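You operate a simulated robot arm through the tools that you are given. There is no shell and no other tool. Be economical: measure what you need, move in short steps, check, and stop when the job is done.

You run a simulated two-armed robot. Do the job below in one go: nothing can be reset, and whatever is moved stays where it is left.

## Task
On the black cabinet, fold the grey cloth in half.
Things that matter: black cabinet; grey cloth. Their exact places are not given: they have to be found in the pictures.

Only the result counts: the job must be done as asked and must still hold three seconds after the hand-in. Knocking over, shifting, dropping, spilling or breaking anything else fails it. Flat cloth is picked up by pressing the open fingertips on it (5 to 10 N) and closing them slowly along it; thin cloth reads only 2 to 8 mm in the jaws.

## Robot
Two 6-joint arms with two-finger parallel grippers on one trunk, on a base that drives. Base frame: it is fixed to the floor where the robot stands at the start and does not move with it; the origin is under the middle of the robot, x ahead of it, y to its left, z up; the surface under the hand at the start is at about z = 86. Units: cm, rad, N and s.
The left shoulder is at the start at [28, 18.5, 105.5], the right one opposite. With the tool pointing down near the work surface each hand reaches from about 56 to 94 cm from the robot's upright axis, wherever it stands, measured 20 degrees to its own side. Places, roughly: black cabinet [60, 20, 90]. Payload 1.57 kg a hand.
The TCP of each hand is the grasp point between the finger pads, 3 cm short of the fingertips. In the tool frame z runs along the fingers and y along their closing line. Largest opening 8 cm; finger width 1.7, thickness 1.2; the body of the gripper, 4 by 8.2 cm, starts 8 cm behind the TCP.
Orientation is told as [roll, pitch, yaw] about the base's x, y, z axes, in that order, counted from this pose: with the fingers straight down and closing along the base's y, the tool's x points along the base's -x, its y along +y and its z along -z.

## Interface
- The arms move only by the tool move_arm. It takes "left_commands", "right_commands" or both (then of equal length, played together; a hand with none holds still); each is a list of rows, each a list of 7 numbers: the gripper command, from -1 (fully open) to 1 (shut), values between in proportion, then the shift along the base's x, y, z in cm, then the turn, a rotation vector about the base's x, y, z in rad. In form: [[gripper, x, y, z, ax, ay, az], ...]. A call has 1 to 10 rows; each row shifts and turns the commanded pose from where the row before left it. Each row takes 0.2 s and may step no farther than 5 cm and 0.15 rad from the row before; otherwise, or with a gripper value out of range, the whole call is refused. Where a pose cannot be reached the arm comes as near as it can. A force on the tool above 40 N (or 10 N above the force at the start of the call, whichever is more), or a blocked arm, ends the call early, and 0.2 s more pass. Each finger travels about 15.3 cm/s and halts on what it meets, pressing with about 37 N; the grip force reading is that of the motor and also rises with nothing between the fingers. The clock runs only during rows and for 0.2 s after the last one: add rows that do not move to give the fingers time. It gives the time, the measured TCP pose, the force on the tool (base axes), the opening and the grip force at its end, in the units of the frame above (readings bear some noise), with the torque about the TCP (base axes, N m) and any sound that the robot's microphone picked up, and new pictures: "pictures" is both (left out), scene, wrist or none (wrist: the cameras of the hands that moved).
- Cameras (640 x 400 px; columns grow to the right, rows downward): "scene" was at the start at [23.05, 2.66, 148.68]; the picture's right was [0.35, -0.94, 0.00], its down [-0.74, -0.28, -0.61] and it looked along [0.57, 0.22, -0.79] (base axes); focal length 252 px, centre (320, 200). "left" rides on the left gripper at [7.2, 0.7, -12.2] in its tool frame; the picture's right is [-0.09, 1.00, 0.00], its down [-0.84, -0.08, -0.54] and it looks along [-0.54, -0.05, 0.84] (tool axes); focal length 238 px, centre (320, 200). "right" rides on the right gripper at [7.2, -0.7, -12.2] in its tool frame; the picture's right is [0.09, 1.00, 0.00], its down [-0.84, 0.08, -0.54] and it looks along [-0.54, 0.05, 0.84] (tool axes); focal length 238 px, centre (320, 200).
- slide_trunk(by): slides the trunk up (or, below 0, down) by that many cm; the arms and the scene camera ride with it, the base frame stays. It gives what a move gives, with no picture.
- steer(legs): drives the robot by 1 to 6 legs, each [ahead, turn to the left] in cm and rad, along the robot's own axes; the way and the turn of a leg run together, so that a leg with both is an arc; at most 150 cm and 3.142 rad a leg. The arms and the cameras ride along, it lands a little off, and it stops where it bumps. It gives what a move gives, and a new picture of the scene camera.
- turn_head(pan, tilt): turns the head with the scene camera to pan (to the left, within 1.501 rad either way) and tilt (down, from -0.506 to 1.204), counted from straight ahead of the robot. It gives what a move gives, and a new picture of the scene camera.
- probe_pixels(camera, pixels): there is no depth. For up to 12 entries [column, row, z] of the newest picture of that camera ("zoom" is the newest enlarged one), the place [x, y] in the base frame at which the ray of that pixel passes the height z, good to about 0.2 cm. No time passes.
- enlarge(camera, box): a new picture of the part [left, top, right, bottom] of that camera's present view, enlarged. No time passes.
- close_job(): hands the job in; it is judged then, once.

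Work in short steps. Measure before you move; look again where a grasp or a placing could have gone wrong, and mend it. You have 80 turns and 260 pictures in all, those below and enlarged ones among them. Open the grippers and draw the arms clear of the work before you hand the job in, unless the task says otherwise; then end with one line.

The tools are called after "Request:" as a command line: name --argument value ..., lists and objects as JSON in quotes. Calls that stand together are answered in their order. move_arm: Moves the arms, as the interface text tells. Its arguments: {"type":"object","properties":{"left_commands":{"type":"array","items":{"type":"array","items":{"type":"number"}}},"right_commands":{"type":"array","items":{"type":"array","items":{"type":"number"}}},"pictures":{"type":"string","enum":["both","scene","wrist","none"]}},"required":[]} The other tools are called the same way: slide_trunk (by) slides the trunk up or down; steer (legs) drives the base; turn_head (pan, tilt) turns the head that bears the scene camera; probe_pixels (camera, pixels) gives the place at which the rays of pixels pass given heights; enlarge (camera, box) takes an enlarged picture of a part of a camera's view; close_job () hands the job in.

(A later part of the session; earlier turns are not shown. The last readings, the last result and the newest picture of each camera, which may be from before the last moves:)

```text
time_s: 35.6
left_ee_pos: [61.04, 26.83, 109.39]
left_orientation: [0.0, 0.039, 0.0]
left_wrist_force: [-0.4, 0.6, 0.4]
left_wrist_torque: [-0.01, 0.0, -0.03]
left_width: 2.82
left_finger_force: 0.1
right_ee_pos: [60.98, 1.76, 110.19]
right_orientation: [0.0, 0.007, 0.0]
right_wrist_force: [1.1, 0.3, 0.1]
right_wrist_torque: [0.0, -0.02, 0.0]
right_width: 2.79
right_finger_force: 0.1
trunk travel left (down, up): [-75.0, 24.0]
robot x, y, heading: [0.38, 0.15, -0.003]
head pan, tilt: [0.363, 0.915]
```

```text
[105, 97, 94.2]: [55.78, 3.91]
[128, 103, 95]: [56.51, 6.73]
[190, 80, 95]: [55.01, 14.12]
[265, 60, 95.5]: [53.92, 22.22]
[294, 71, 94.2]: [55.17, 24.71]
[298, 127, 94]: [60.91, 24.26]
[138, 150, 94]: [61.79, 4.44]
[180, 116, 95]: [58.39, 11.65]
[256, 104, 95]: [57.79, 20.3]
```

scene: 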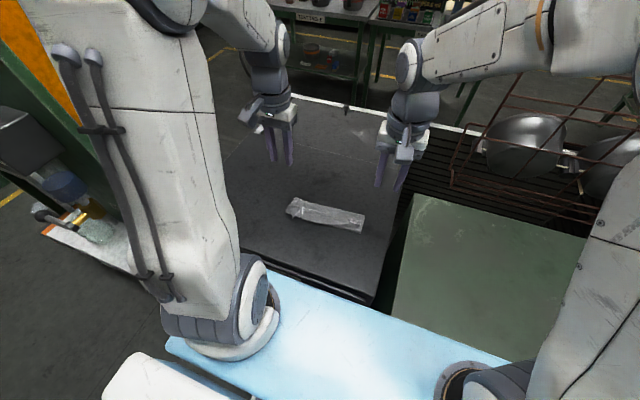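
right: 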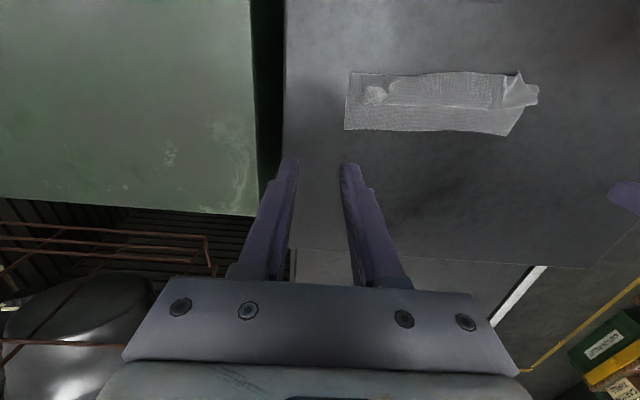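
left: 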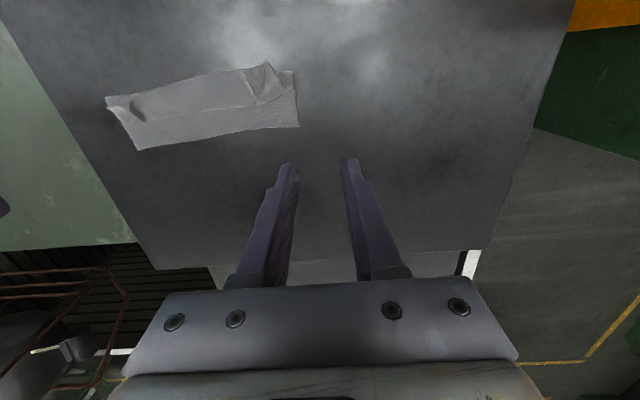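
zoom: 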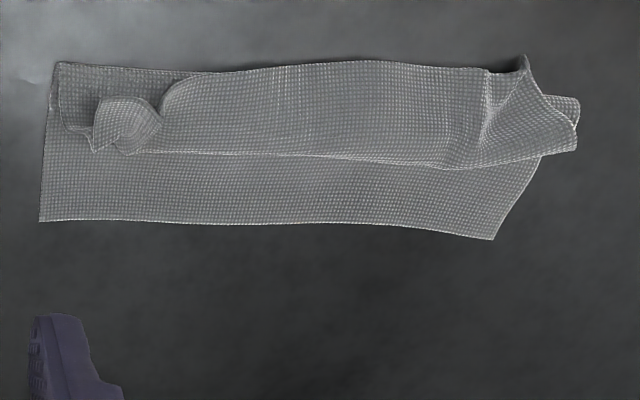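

Fold line is at x≈55.5, far edge at 61–61.8, free edge at x 54–56. I hover both hands over the free edge (right ≈(56.6,10), left ≈(55.1,20.3)), fingers 2 cm apart.

Request:
move_arm --left_commands '[[0.5, -1.5, -1.6, -2, 0, 0, 0], [0.5, -1.5, -1.6, -2, 0, 0, 0], [0.5, -1.5, -1.6, -2, 0, -0.039, 0], [0.5, -1.4, -1.7, -2.2, 0, 0, 0], [0.5, 0, 0, -2.2, 0, 0, 0], [0.5, 0, 0, 0, 0, 0, 0]]' --right_commands '[[0.5, -1.1, 2, -2.3, 0, 0, 0], [0.5, -1.1, 2, -2.3, 0, 0, 0], [0.5, -1.1, 2.1, -2.3, 0, 0, 0], [0.5, -1.1, 2.1, -2.2, 0, 0, 0], [0.5, 0, 0, -2.1, 0, 0, 0], [0.5, 0, 0, 0, 0, 0, 0]]' --pictures "wrist"

Request:
enlarge --camera "right" --box '[230, 90, 550, 290]'

Request:
enlarge --camera "left" --box '[90, 90, 410, 290]'

```text
time_s: 37.0
left_ee_pos: [55.08, 20.39, 99.14]
left_orientation: [-0.001, -0.001, 0.001]
left_wrist_force: [0.0, -0.7, 0.3]
left_wrist_torque: [0.0, 0.01, -0.01]
left_width: 2.02
left_finger_force: 0.0
right_ee_pos: [56.59, 10.14, 98.85]
right_orientation: [0.001, 0.007, 0.001]
right_wrist_force: [0.0, 0.3, 0.3]
right_wrist_torque: [-0.03, 0.01, -0.02]
right_width: 2.01
right_finger_force: 0.0
trunk travel left (down, up): [-75.0, 24.0]
robot x, y, heading: [-0.18, -0.08, -0.0]
head pan, tilt: [0.363, 0.915]
```

right: 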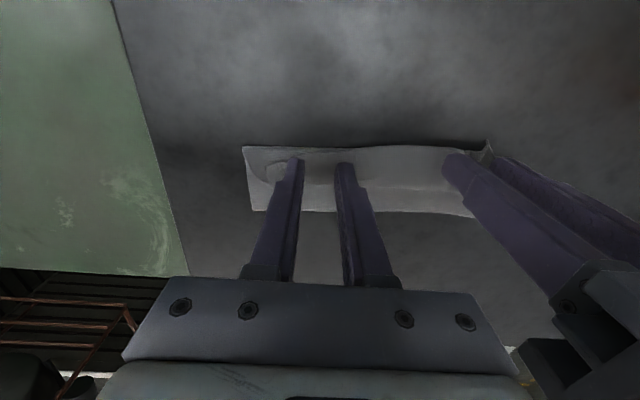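
left: 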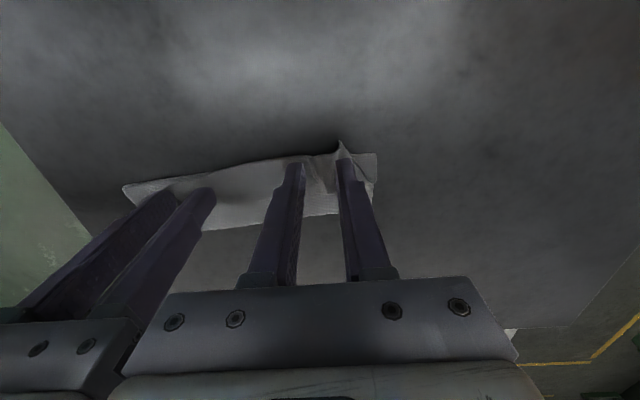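

```text
2.00 times, centred on (390, 190) of right
```

zoom: 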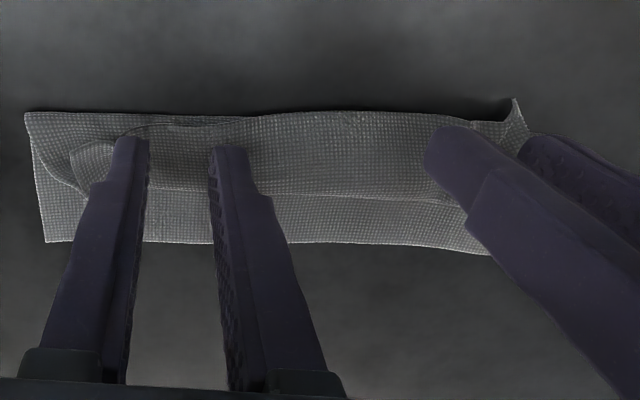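

```text
2.00 times, centred on (250, 190) of left
```

zoom: 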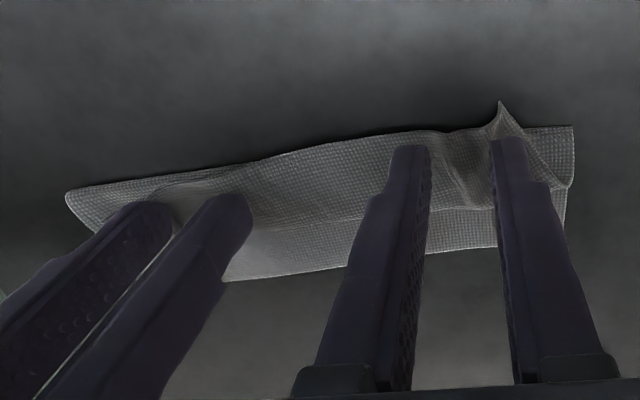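

Left fingers straddle a standing ridge of the top layer; right fingers are on the top layer near its edge. I lower in small steps.

Request:
move_arm --left_commands '[[0.5, 0, 0, -0.8, 0, 0, 0], [0.5, 0, 0, -0.7, 0, 0, 0], [0.5, 0, 0, 0, 0, 0, 0]]' --right_commands '[[0.5, 0, 0, -0.8, 0, 0, 0], [0.5, 0, 0, -0.65, 0, 0, 0], [0.5, 0, 0, 0, 0, 0, 0]]' --pictures "none"

```text
time_s: 37.8
left_ee_pos: [55.07, 20.22, 97.69]
left_orientation: [0.001, -0.001, 0.0]
left_wrist_force: [-0.7, -0.1, 0.3]
left_wrist_torque: [0.0, -0.02, -0.01]
left_width: 2.02
left_finger_force: 0.1
right_ee_pos: [56.55, 9.99, 97.49]
right_orientation: [-0.001, 0.008, 0.0]
right_wrist_force: [-0.1, -0.7, 1.4]
right_wrist_torque: [0.03, -0.01, 0.01]
right_width: 2.03
right_finger_force: 0.1
trunk travel left (down, up): [-75.0, 24.0]
robot x, y, heading: [0.09, -0.33, 0.002]
head pan, tilt: [0.363, 0.915]
```

Right just touches; I go a bit lower on both.

Request:
move_arm --left_commands '[[0.5, 0, 0, -0.25, 0, 0, 0], [0.5, 0, 0, 0, 0, 0, 0]]' --right_commands '[[0.5, 0, 0, -0.13, 0, 0, 0], [0.5, 0, 0, 0, 0, 0, 0]]' --pictures "none"

```text
time_s: 38.4
left_ee_pos: [55.06, 20.29, 97.46]
left_orientation: [0.001, -0.001, 0.001]
left_wrist_force: [0.0, -1.5, -1.1]
left_wrist_torque: [0.0, 0.0, 0.02]
left_width: 2.01
left_finger_force: 0.1
right_ee_pos: [56.53, 10.05, 97.45]
right_orientation: [0.001, 0.008, 0.001]
right_wrist_force: [0.3, -0.4, 2.3]
right_wrist_torque: [-0.02, 0.01, -0.03]
right_width: 2.0
right_finger_force: 0.1
trunk travel left (down, up): [-75.0, 24.0]
robot x, y, heading: [-0.06, 0.07, 0.001]
head pan, tilt: [0.363, 0.915]
```

I press slightly more and close both slowly.

Request:
move_arm --left_commands '[[0.5, 0, 0, -0.15, 0, 0, 0], [0.58, 0, 0, 0, 0, 0, 0], [0.66, 0, 0, 0, 0, 0, 0], [0.74, 0, 0, 0, 0, 0, 0], [0.82, 0, 0, 0, 0, 0, 0], [0.9, 0, 0, 0, 0, 0, 0], [1, 0, 0, 0, 0, 0, 0], [1, 0, 0, 0, 0, 0, 0], [1, 0, 0, 1, 0, 0, 0], [1, 0, 0, 1, 0, 0, 0]]' --right_commands '[[0.5, 0, 0, -0.08, 0, 0, 0], [0.58, 0, 0, 0, 0, 0, 0], [0.66, 0, 0, 0, 0, 0, 0], [0.74, 0, 0, 0, 0, 0, 0], [0.82, 0, 0, 0, 0, 0, 0], [0.9, 0, 0, 0, 0, 0, 0], [1, 0, 0, 0, 0, 0, 0], [1, 0, 0, 0, 0, 0, 0], [1, 0, 0, 1, 0, 0, 0], [1, 0, 0, 1, 0, 0, 0]]' --pictures "both"

Request:
enlarge --camera "right" --box '[230, 90, 550, 290]'

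Request:
enlarge --camera "left" --box '[90, 90, 410, 290]'

Request:
enlarge --camera "scene" --box '[260, 170, 390, 251]'

```text
time_s: 40.6
left_ee_pos: [55.17, 20.42, 99.06]
left_orientation: [0.002, 0.001, 0.001]
left_wrist_force: [0.5, 1.3, 0.0]
left_wrist_torque: [0.04, 0.04, 0.03]
left_width: 0.2
left_finger_force: 23.9
right_ee_pos: [56.76, 9.9, 99.34]
right_orientation: [0.0, 0.01, 0.001]
right_wrist_force: [0.4, -0.1, 0.1]
right_wrist_torque: [0.0, 0.01, 0.0]
right_width: 0.0
right_finger_force: 21.3
trunk travel left (down, up): [-75.0, 24.0]
robot x, y, heading: [0.12, 0.15, 0.004]
head pan, tilt: [0.363, 0.915]
```

scene: 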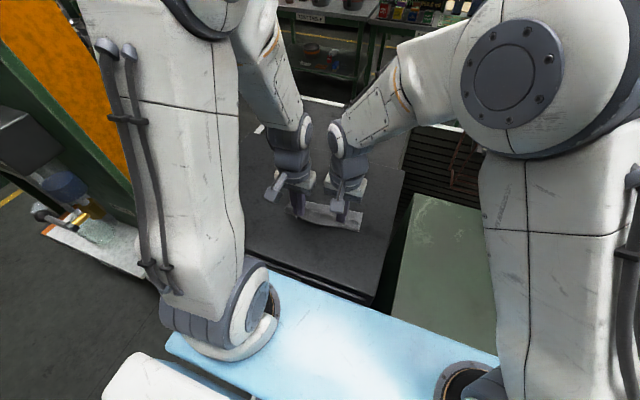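
right: 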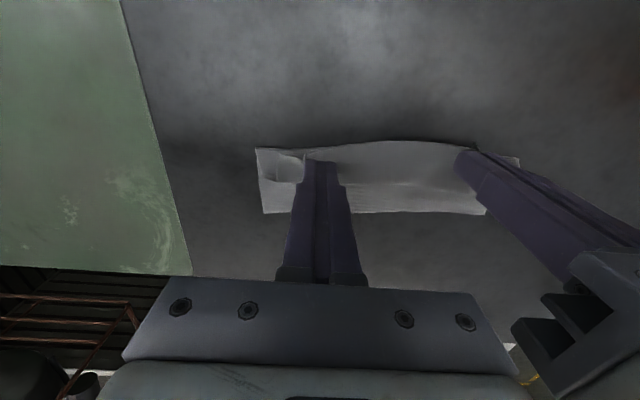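
left: 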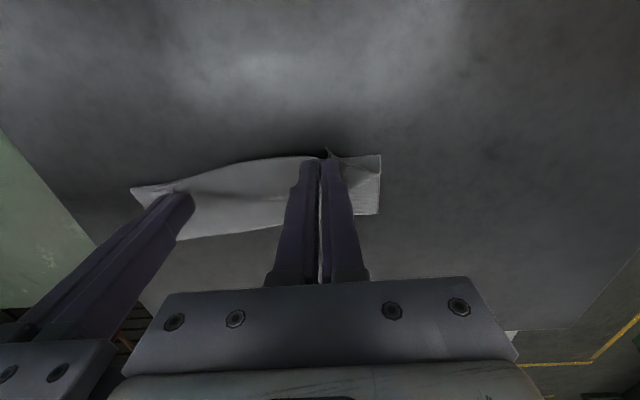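

```text
2.00 times, centred on (390, 190) of right
```

zoom: 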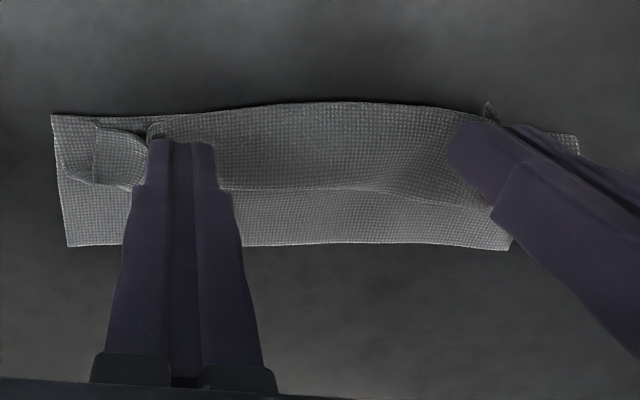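

```text
2.00 times, centred on (250, 190) of left
```

zoom: 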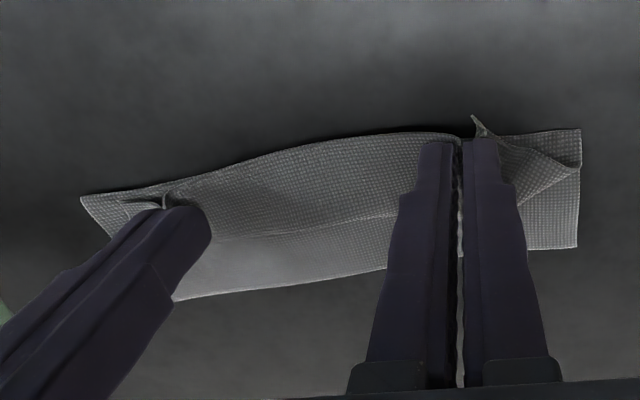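

```text
4.92 times, centred on (325, 210) of scene
```

zoom: 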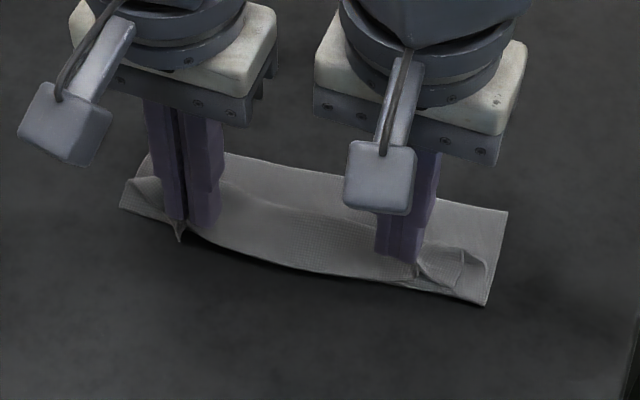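

The left hand holds the edge (0.2 cm) but the right closed on nothing (0.0). I reopen the right, press harder and close again.

Request:
move_arm --right_commands '[[0.4, 0, 0.4, 0, 0, 0, 0], [0.4, 0, 0, -0.8, 0, 0, 0], [0.4, 0, 0, -0.8, 0, 0, 0], [0.4, 0, 0, -0.35, 0, 0, 0], [0.4, 0, 0, -0.15, 0, 0, 0], [0.4, 0, 0, 0, 0, 0, 0]]' --pictures "none"

```text
time_s: 42.0
left_ee_pos: [55.12, 20.49, 99.02]
left_orientation: [0.001, -0.001, -0.001]
left_wrist_force: [-0.5, 0.3, -0.7]
left_wrist_torque: [0.01, 0.01, 0.03]
left_width: 0.2
left_finger_force: 23.4
right_ee_pos: [56.69, 10.37, 97.36]
right_orientation: [0.0, 0.009, 0.0]
right_wrist_force: [-0.8, 0.7, 7.3]
right_wrist_torque: [-0.06, 0.0, 0.02]
right_width: 2.35
right_finger_force: 0.0
trunk travel left (down, up): [-75.0, 24.0]
robot x, y, heading: [0.26, -0.34, -0.0]
head pan, tilt: [0.363, 0.915]
```

Pressing at 7.3 N. I close the right slowly and lift a little.

Request:
move_arm --right_commands '[[0.48, 0, 0, 0, 0, 0, 0], [0.56, 0, 0, 0, 0, 0, 0], [0.64, 0, 0, 0, 0, 0, 0], [0.72, 0, 0, 0, 0, 0, 0], [0.8, 0, 0, 0, 0, 0, 0], [0.9, 0, 0, 0, 0, 0, 0], [1, 0, 0, 0, 0, 0, 0], [1, 0, 0, 0, 0, 0, 0], [1, 0, 0, 0.8, 0, 0, 0], [1, 0, 0, 0.8, 0, 0, 0]]' --pictures "both"

Request:
enlarge --camera "right" --box '[230, 90, 550, 290]'

Request:
enlarge --camera "scene" --box '[260, 170, 390, 251]'

```text
time_s: 44.2
left_ee_pos: [55.17, 20.34, 98.98]
left_orientation: [0.001, 0.0, -0.001]
left_wrist_force: [0.6, -6.0, -0.3]
left_wrist_torque: [-0.18, -0.01, 0.04]
left_width: 0.21
left_finger_force: 23.7
right_ee_pos: [56.51, 10.24, 98.88]
right_orientation: [0.0, 0.01, 0.001]
right_wrist_force: [-0.9, 6.4, 0.0]
right_wrist_torque: [0.2, 0.01, 0.01]
right_width: 0.22
right_finger_force: 23.8
trunk travel left (down, up): [-75.0, 24.0]
robot x, y, heading: [0.03, -0.37, 0.003]
head pan, tilt: [0.363, 0.915]
```

scene: 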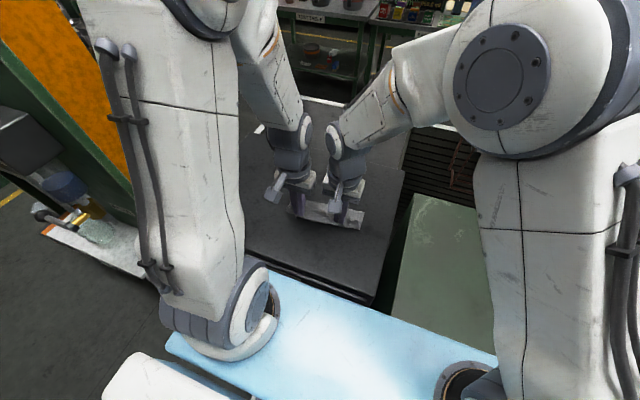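
right: 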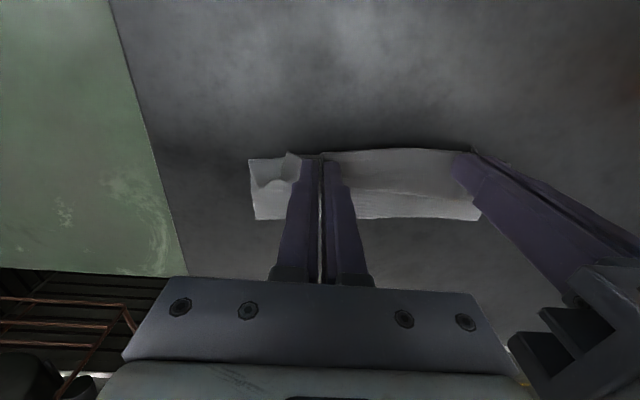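

```text
2.00 times, centred on (390, 190) of right
```

zoom: 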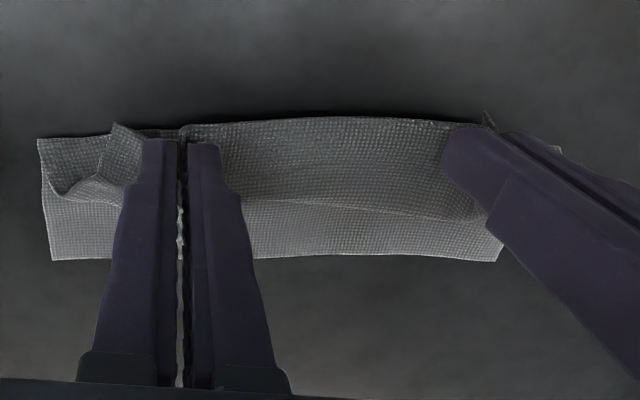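

```text
4.92 times, centred on (325, 210) of scene
```

zoom: 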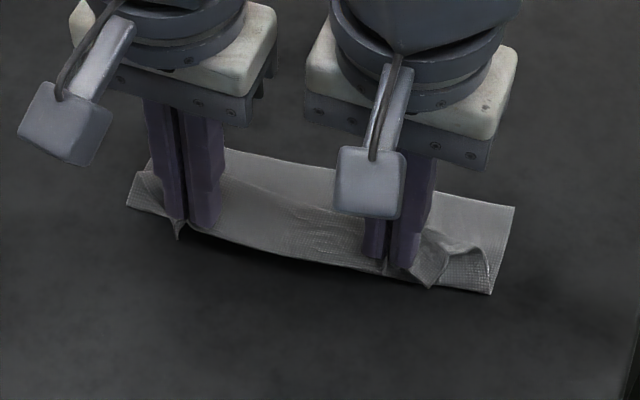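

Both hands hold the top edge now. I lift it so the flap hangs straight above the fold, tilting to 0.6.

Request:
move_arm --left_commands '[[1, 0, -0.1, 1, 0, 0, 0], [1, 0, -0.1, 0.7, 0, 0, 0], [1, 0.6, 0, 0.3, 0, 0.15, 0], [1, 0.6, 0, 0.2, 0, 0.15, 0], [1, 0.6, 0, 0.1, 0, 0.15, 0], [1, 0.6, 0, 0.1, 0, 0.15, 0], [1, 0, 0, 0, 0, 0, 0]]' --right_commands '[[1, 0, 0.1, 1, 0, 0, 0], [1, 0, 0.1, 0.7, 0, 0, 0], [1, 0.4, 0, 0.3, 0, 0.15, 0], [1, 0.4, 0, 0.2, 0, 0.15, 0], [1, 0.4, 0, 0.1, 0, 0.15, 0], [1, 0.3, 0, 0.1, 0, 0.15, 0], [1, 0, 0, 0, 0, 0, 0]]' --pictures "both"

Request:
enlarge --camera "right" --box '[230, 110, 550, 310]'

Request:
enlarge --camera "left" --box '[90, 110, 410, 310]'

Request:
enlarge --camera "scene" --box '[260, 170, 390, 251]'

```text
time_s: 45.8
left_ee_pos: [57.62, 20.13, 101.51]
left_orientation: [0.0, 0.602, -0.001]
left_wrist_force: [0.3, -0.6, -0.1]
left_wrist_torque: [0.04, 0.03, -0.02]
left_width: 0.19
left_finger_force: 23.4
right_ee_pos: [58.25, 10.41, 101.33]
right_orientation: [0.002, 0.611, 0.0]
right_wrist_force: [0.2, 0.4, -0.8]
right_wrist_torque: [-0.01, 0.02, 0.03]
right_width: 0.2
right_finger_force: 24.0
trunk travel left (down, up): [-75.0, 24.0]
robot x, y, heading: [0.09, -0.24, -0.0]
head pan, tilt: [0.363, 0.915]
```

scene: 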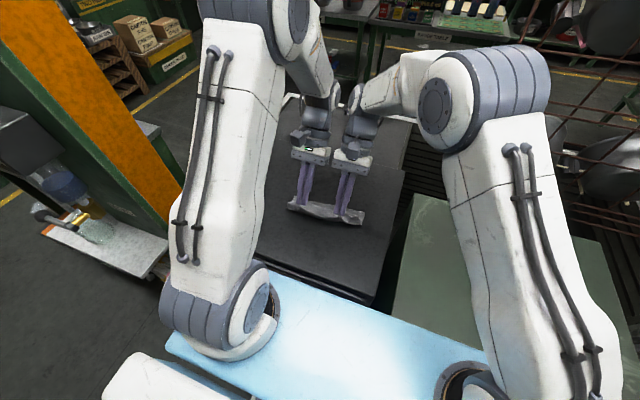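
right: 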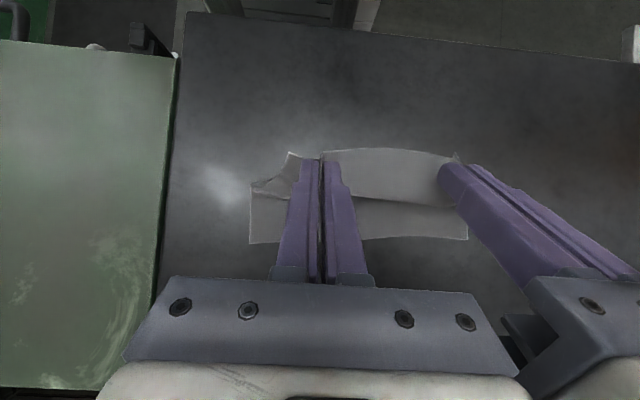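
left: 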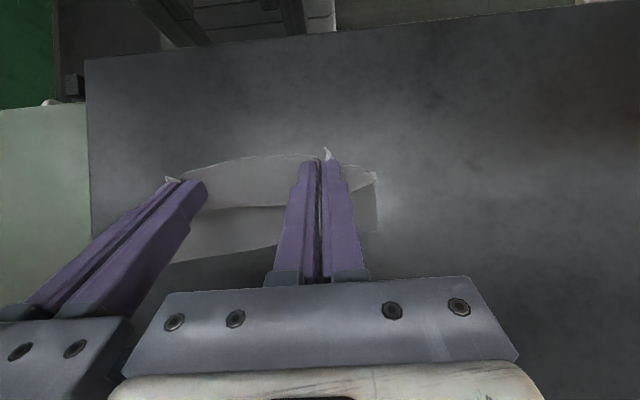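

```text
2.00 times, centred on (390, 210) of right
```

zoom: 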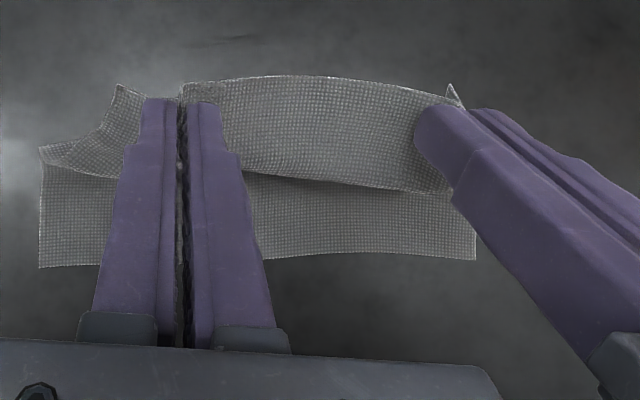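

```text
2.00 times, centred on (250, 210) of left
```

zoom: 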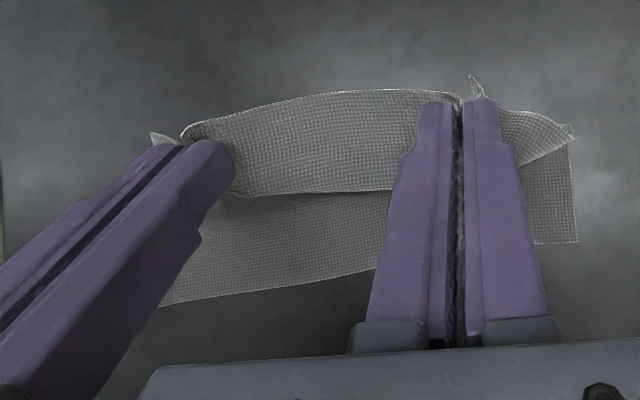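

```text
4.92 times, centred on (325, 210) of scene
```

zoom: 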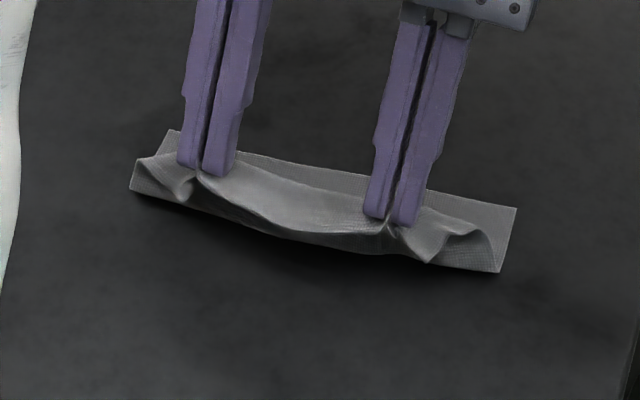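

The flap is unrolled and hangs from both hands over the fold. I now swing it forward along a taut arc down to the far edge, ending with tips about 0.6 cm above the surface.

Request:
move_arm --left_commands '[[1, 0.9, 0, 0, 0, 0, 0], [1, 0.9, 0, -0.2, 0, 0, 0], [1, 0.9, 0, -0.5, 0, 0, 0], [1, 0.8, 0, -0.8, 0, 0, 0], [1, 0.6, 0, -1, 0, 0, 0], [1, 0.4, 0, -1, 0, 0, 0], [1, 0.2, 0, -0.6, 0, 0, 0], [1, 0, 0, 0, 0, 0, 0]]' --right_commands '[[1, 0.9, 0, 0, 0, 0, 0], [1, 0.9, 0, -0.2, 0, 0, 0], [1, 0.9, 0, -0.5, 0, 0, 0], [1, 0.8, 0, -0.8, 0, 0, 0], [1, 0.6, 0, -1, 0, 0, 0], [1, 0.4, 0, -1, 0, 0, 0], [1, 0.2, 0, -0.5, 0, 0, 0], [1, 0, 0, 0, 0, 0, 0]]' --pictures "both"

Request:
enlarge --camera "right" --box '[230, 90, 550, 290]'

Request:
enlarge --camera "left" --box '[90, 90, 410, 290]'

Request:
enlarge --camera "scene" --box '[260, 160, 390, 241]'

```text
time_s: 47.6
left_ee_pos: [62.26, 20.16, 97.4]
left_orientation: [0.0, 0.601, -0.001]
left_wrist_force: [-0.4, 0.1, 1.8]
left_wrist_torque: [0.01, 0.02, 0.02]
left_width: 0.2
left_finger_force: 23.6
right_ee_pos: [62.97, 10.43, 97.25]
right_orientation: [0.0, 0.61, 0.0]
right_wrist_force: [-1.4, -0.7, 6.6]
right_wrist_torque: [-0.06, 0.05, -0.02]
right_width: 0.21
right_finger_force: 23.4
trunk travel left (down, up): [-75.0, 24.0]
robot x, y, heading: [0.29, 0.18, -0.001]
head pan, tilt: [0.363, 0.915]
```

scene: 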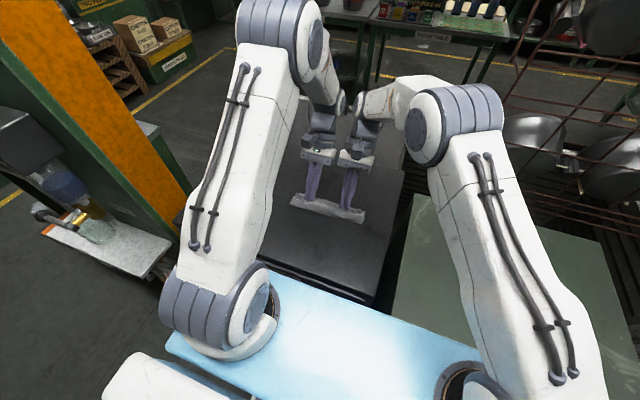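
right: 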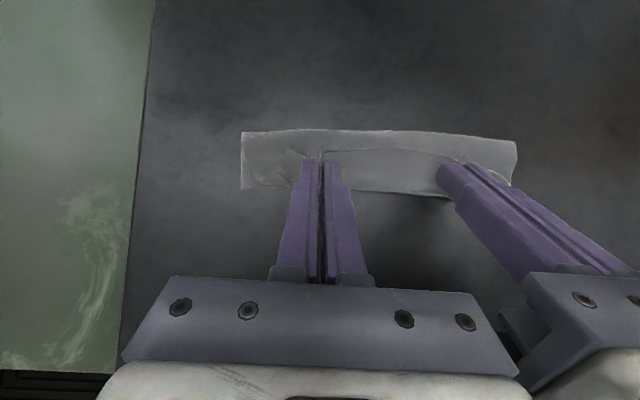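
left: 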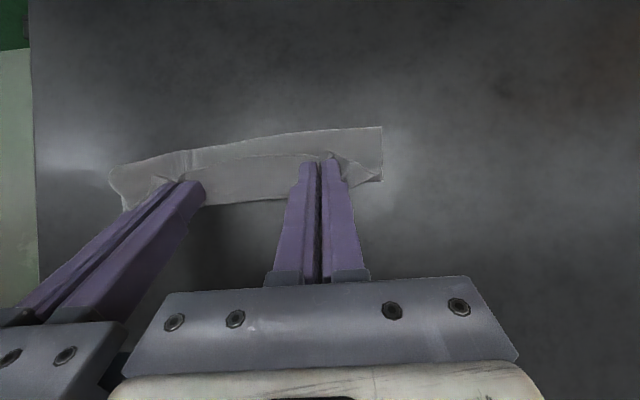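

```text
2.00 times, centred on (390, 190) of right
```

zoom: 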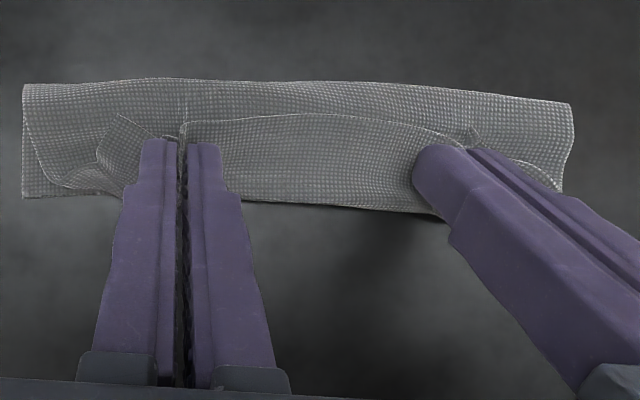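

```text
2.00 times, centred on (250, 190) of left
```

zoom: 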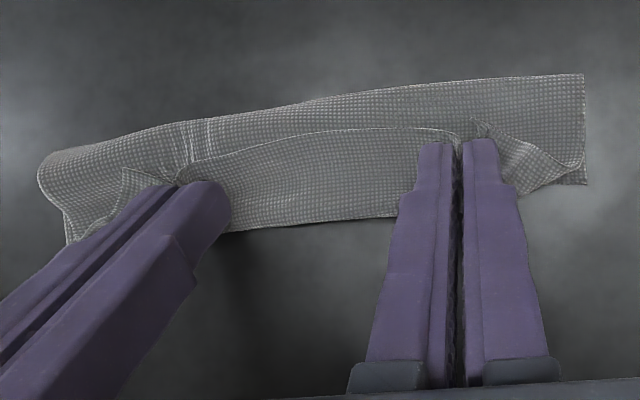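

```text
4.92 times, centred on (325, 200) of scene
```

zoom: 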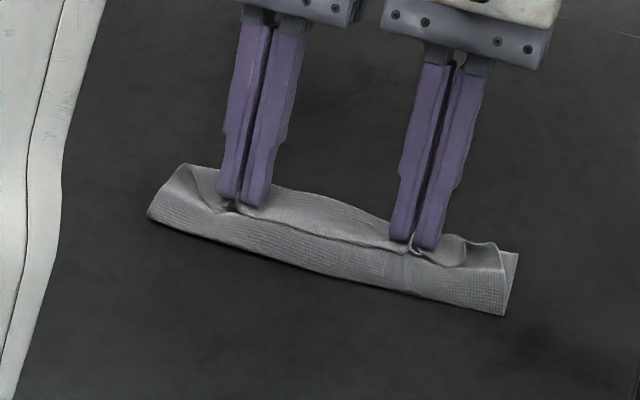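

I probe the fold, curl and far-edge positions.

Request:
probe_pixels --camera "right" --pixels '[[241, 132, 94.3], [241, 189, 94], [517, 142, 94.3], [511, 185, 94], [360, 147, 95.5], [360, 192, 94.5], [448, 196, 94.5]]'

Request:
probe_pixels --camera "left" --pixels '[[382, 127, 94.3], [382, 182, 94], [110, 172, 94.3], [123, 211, 94], [260, 155, 95.5], [240, 203, 94.5]]'

```text
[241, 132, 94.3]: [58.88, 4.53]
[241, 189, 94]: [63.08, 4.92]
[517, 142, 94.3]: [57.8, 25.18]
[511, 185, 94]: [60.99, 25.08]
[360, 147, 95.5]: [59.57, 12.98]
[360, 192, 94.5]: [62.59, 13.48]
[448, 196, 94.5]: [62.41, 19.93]
```

```text
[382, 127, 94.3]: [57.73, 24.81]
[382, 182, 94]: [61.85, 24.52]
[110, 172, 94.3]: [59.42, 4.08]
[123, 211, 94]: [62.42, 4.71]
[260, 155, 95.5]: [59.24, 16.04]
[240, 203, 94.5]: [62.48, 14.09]
```

The fold advanced again (bottom only ~4.2 cm) and the edge is turned back. The grip across y holds the edge facing backwards. I will unfold flat, release, and re-grip with the fingers closing along x (hands yawed 90°) so the cloth hangs straight down from the jaws.

Request:
move_arm --left_commands '[[1, -1.16, 0, 0.9, 0, 0, 0], [1, -1.16, 0, 1, 0, 0, 0], [1, -1.16, 0, 1, 0, 0, 0], [1, -1.16, 0, 0.7, 0, 0, 0], [1, -1.16, 0, 0.2, 0, 0, 0], [1, -1.16, 0, -0.4, 0, 0, 0], [1, -1.16, 0, -0.9, 0, 0, 0], [1, -1.16, 0, -1, 0, 0, 0], [1, -1.16, 0, -1, 0, 0, 0], [1, -1.16, 0, -0.4, 0, 0, 0]]' --right_commands '[[1, -1.23, 0, 0.9, 0, 0, 0], [1, -1.23, 0, 1, 0, 0, 0], [1, -1.23, 0, 1, 0, 0, 0], [1, -1.23, 0, 0.7, 0, 0, 0], [1, -1.23, 0, 0.2, 0, 0, 0], [1, -1.23, 0, -0.4, 0, 0, 0], [1, -1.23, 0, -0.9, 0, 0, 0], [1, -1.23, 0, -1, 0, 0, 0], [1, -1.23, 0, -1, 0, 0, 0], [1, -1.23, 0, -0.2, 0, 0, 0]]' --pictures "wrist"

```text
time_s: 49.8
left_ee_pos: [50.72, 20.11, 97.58]
left_orientation: [0.001, 0.6, 0.0]
left_wrist_force: [0.1, 0.5, -0.5]
left_wrist_torque: [-0.01, 0.02, 0.05]
left_width: 0.22
left_finger_force: 23.6
right_ee_pos: [50.62, 10.43, 97.64]
right_orientation: [0.0, 0.61, -0.001]
right_wrist_force: [-0.3, 0.3, 0.5]
right_wrist_torque: [-0.01, -0.01, 0.02]
right_width: 0.21
right_finger_force: 23.6
trunk travel left (down, up): [-75.0, 24.0]
robot x, y, heading: [-0.05, -0.24, -0.001]
head pan, tilt: [0.363, 0.915]
```

right: 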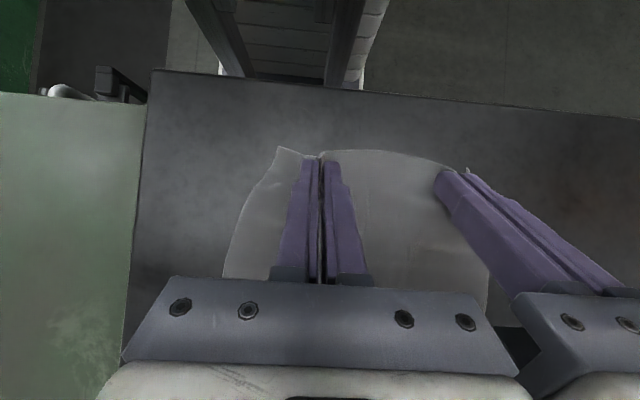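
left: 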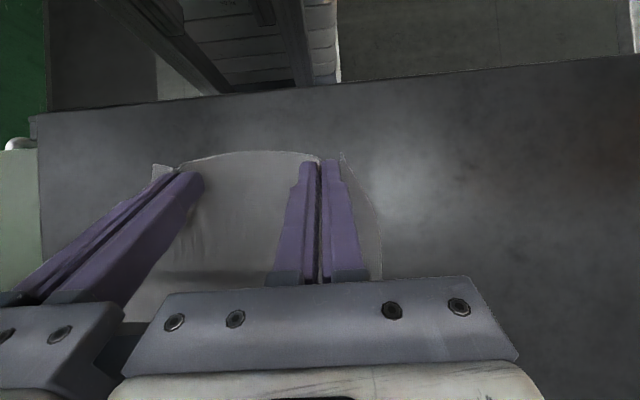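

It's flat again. I lower the tips to the surface and open slowly so the pinched ridges spread out.

Request:
move_arm --left_commands '[[1, 0, 0, -0.4, 0, 0, 0], [0.8, 0, 0, 0, 0, 0, 0], [0.6, 0, 0, 0, 0, 0, 0], [0.4, 0, 0, 0, 0, 0, 0], [0.25, 0, 0, 0, 0, 0, 0], [0.25, 0, 0, 1.5, 0, 0, 0], [0.25, 0, 0.5, 3, 0, 0, 0], [0.25, 0, 0.5, 3, 0, 0, 0], [0.25, 0, 0.5, 3, 0, 0, 0], [0.25, 1, 0.5, 3, 0, -0.1, 0]]' --right_commands '[[1, 0, 0, -0.4, 0, 0, 0], [0.8, 0, 0, 0, 0, 0, 0], [0.6, 0, 0, 0, 0, 0, 0], [0.4, 0, 0, 0, 0, 0, 0], [0.25, 0, 0, 0, 0, 0, 0], [0.25, 0, 0, 1.5, 0, 0, 0], [0.25, 0, -0.5, 3, 0, 0, 0], [0.25, 0, -0.5, 3, 0, 0, 0], [0.25, 0, -0.5, 3, 0, 0, 0], [0.25, 1, -0.5, 3, 0, -0.1, 0]]' --pictures "both"

Request:
enlarge --camera "right" --box '[180, 80, 500, 280]'

```text
time_s: 52.0
left_ee_pos: [51.55, 22.27, 110.76]
left_orientation: [0.0, 0.501, 0.0]
left_wrist_force: [-0.3, -0.5, -0.6]
left_wrist_torque: [0.04, 0.03, -0.03]
left_width: 3.01
left_finger_force: 0.1
right_ee_pos: [51.76, 8.56, 110.45]
right_orientation: [0.0, 0.507, 0.001]
right_wrist_force: [-0.2, -1.1, -0.8]
right_wrist_torque: [-0.01, 0.05, 0.0]
right_width: 2.99
right_finger_force: 0.1
trunk travel left (down, up): [-75.0, 24.0]
robot x, y, heading: [0.25, -0.22, 0.004]
head pan, tilt: [0.363, 0.915]
```

scene: 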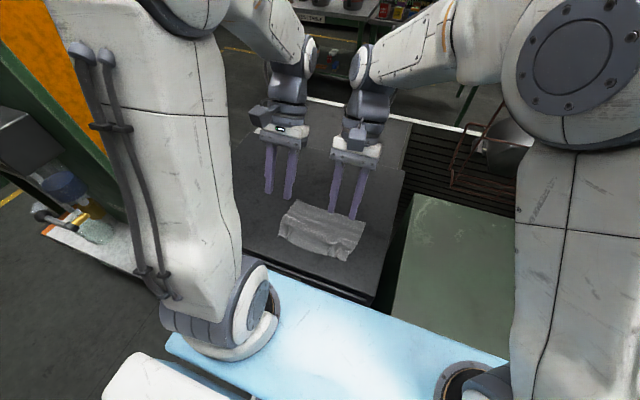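
right: 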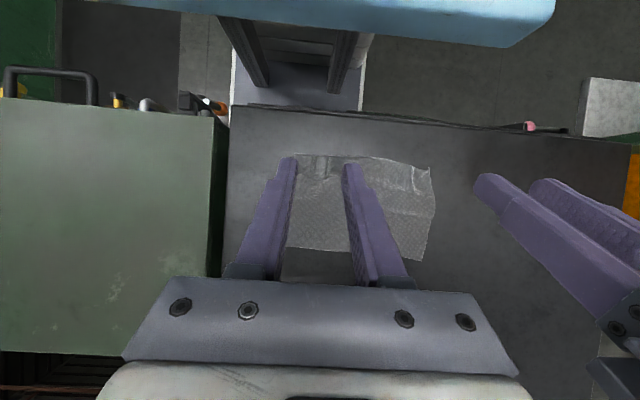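
left: 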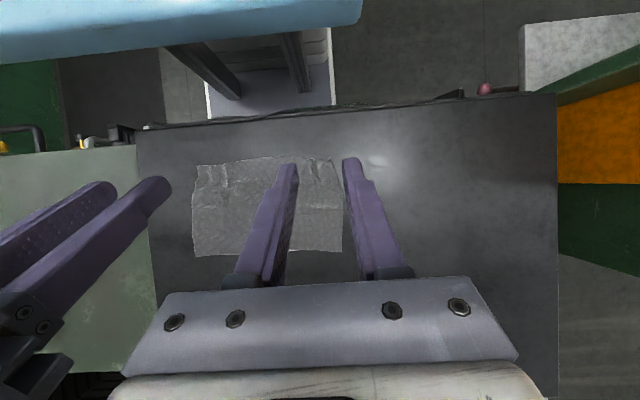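

```text
2.00 times, centred on (340, 180) of right
```

zoom: 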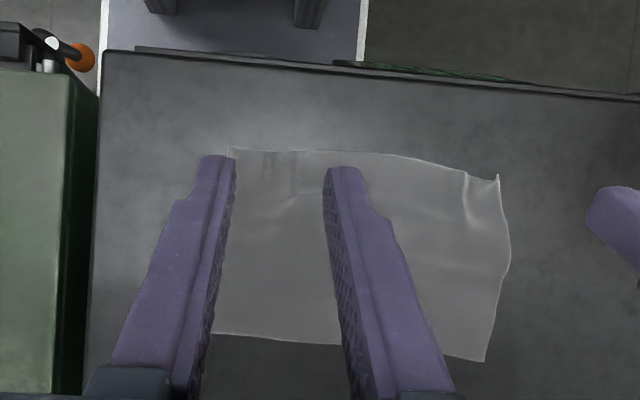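

The cloth is flat with its near edge at about x=49, too near for tool-down reach. I drive the base back 10 cm so the yawed hands can work there.

Request:
steer --legs '[[-10, 0]]'

```text
time_s: 53.1
left_ee_pos: [41.66, 22.15, 110.79]
left_orientation: [0.001, 0.5, -0.003]
left_wrist_force: [-0.4, 0.5, -0.3]
left_wrist_torque: [-0.01, 0.04, 0.0]
left_width: 3.03
left_finger_force: 0.0
right_ee_pos: [41.81, 8.48, 110.53]
right_orientation: [0.0, 0.51, -0.001]
right_wrist_force: [0.8, 0.0, -0.2]
right_wrist_torque: [-0.02, -0.01, 0.0]
right_width: 3.01
right_finger_force: 0.0
trunk travel left (down, up): [-75.0, 24.0]
robot x, y, heading: [-9.86, -0.05, -0.003]
head pan, tilt: [0.363, 0.915]
```

scene: 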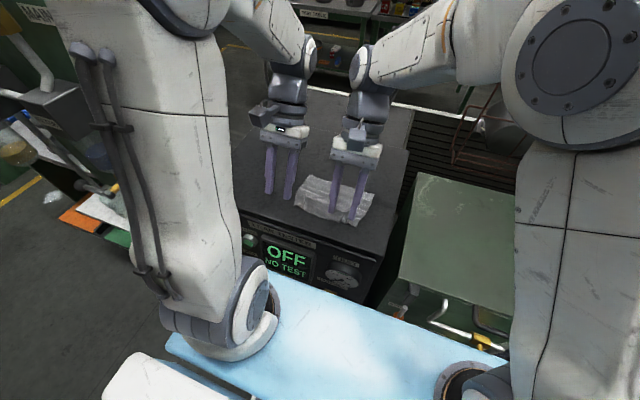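

The base moved back cleanly. I untilt and begin yawing the hands (left −90°, right +90°) at safe height, spreading them apart.

Request:
move_arm --left_commands '[[0.25, 2, 0.5, 0.5, 0, -0.15, 0], [0.25, 2, 0.5, 0.5, 0, -0.15, 0], [0.25, 2, 0.5, 0, 0, -0.15, 0], [0.25, 2, 0.5, 0, 0, -0.05, 0], [0.25, 0, 0, 0, 0, 0, -0.15], [0.25, 0, 0, 0, 0, 0, -0.15], [0.25, 0, 0, 0, 0, 0, -0.15], [0.25, 0, 0, 0, 0, 0, -0.15], [0.25, 0, 0, 0, 0, 0, -0.15], [0.25, 0, 0, 0, 0, 0, -0.15]]' --right_commands '[[0.25, 2, -0.5, 0.5, 0, -0.15, 0], [0.25, 2, -0.5, 0.5, 0, -0.15, 0], [0.25, 2, -0.5, 0, 0, -0.15, 0], [0.25, 2, -0.5, 0, 0, -0.055, 0], [0.25, 0, 0, 0, 0, 0, 0.15], [0.25, 0, 0, 0, 0, 0, 0.15], [0.25, 0, 0, 0, 0, 0, 0.15], [0.25, 0, 0, 0, 0, 0, 0.15], [0.25, 0, 0, 0, 0, 0, 0.15], [0.25, 0, 0, 0, 0, 0, 0.15]]' --pictures "none"

Request:
move_arm --left_commands '[[0.25, 0, 0, 0, 0, 0, -0.15], [0.25, 0, 0, 0, 0, 0, -0.15], [0.25, 0, 0, 0, 0, 0, -0.15], [0.25, 0, 0, 0, 0, 0, -0.15], [0.25, 0, 0, 0, 0, 0, -0.07], [0.25, 0, 0, 0, 0, 0, 0]]' --right_commands '[[0.25, 0, 0, 0, 0, 0, 0.15], [0.25, 0, 0, 0, 0, 0, 0.15], [0.25, 0, 0, 0, 0, 0, 0.15], [0.25, 0, 0, 0, 0, 0, 0.15], [0.25, 0, 0, 0, 0, 0, 0.07], [0.25, 0, 0, 0, 0, 0, 0]]' --pictures "both"

```text
time_s: 55.3
left_ee_pos: [49.65, 24.11, 111.77]
left_orientation: [0.003, -0.001, -0.903]
left_wrist_force: [0.6, -0.1, -0.3]
left_wrist_torque: [-0.02, -0.01, 0.01]
left_width: 3.0
left_finger_force: 0.0
right_ee_pos: [49.75, 6.51, 111.49]
right_orientation: [0.003, 0.003, 0.901]
right_wrist_force: [0.2, -1.1, 0.3]
right_wrist_torque: [-0.03, -0.01, -0.03]
right_width: 2.97
right_finger_force: 0.1
trunk travel left (down, up): [-75.0, 24.0]
robot x, y, heading: [-10.15, 0.13, -0.003]
head pan, tilt: [0.363, 0.915]
```

```text
time_s: 56.7
left_ee_pos: [49.82, 24.02, 111.8]
left_orientation: [0.002, 0.002, -1.573]
left_wrist_force: [-0.3, 0.8, 0.4]
left_wrist_torque: [0.02, 0.01, -0.02]
left_width: 3.0
left_finger_force: 0.1
right_ee_pos: [49.73, 6.44, 111.58]
right_orientation: [0.003, 0.004, 1.571]
right_wrist_force: [-0.4, -0.2, -0.7]
right_wrist_torque: [0.04, -0.02, -0.03]
right_width: 2.98
right_finger_force: 0.2
trunk travel left (down, up): [-75.0, 24.0]
robot x, y, heading: [-9.71, -0.1, -0.003]
head pan, tilt: [0.363, 0.915]
```

scene: 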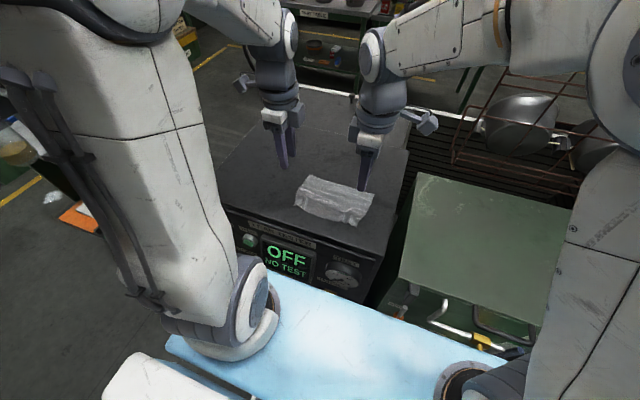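
right: 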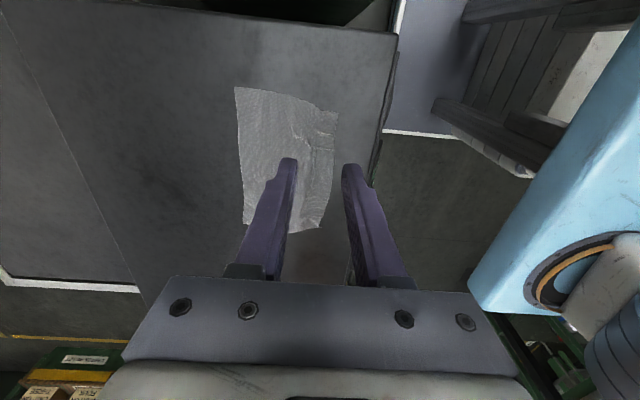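
left: 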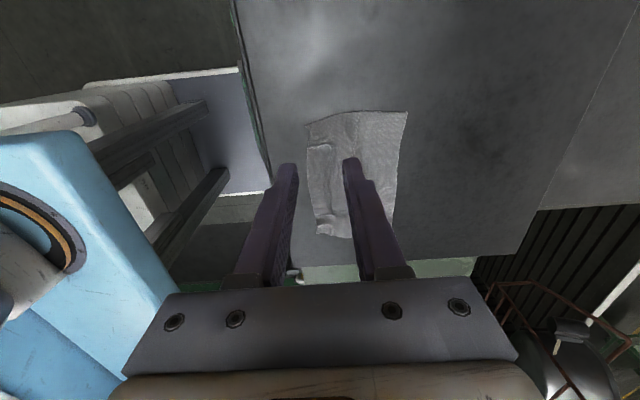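

The hands are yawed and clear. I locate the cloth from the scene picture and both wrists.

Request:
probe_pixels --camera "right" --pixels '[[235, 87, 94], [338, 112, 94], [244, 224, 94], [322, 228, 94], [336, 150, 94]]'

Request:
probe_pixels --camera "left" --pixels '[[408, 112, 94], [305, 124, 94], [317, 236, 94], [395, 228, 94], [308, 170, 94]]'

Request:
enlarge --camera "scene" --box '[280, 165, 390, 234]'

Request:
enlarge --camera "left" --box '[260, 90, 450, 250]'

```text
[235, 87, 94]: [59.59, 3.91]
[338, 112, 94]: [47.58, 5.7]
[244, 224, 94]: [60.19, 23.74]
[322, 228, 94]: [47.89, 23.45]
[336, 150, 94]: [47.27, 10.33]
```

```text
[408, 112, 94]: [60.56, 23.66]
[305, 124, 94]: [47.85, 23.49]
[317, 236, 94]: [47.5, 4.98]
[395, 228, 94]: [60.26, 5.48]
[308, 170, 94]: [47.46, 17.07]
```

```text
5.80 times, centred on (335, 200) of scene
```

zoom: 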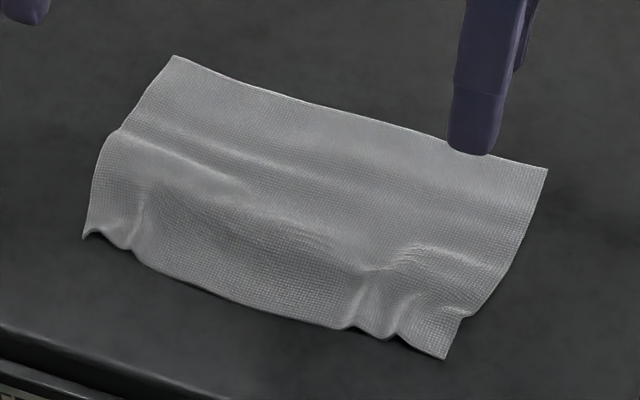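

```text
2.50 times, centred on (355, 170) of left
```

zoom: 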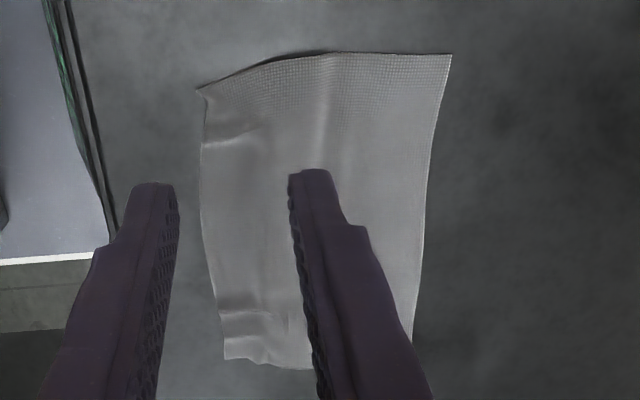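

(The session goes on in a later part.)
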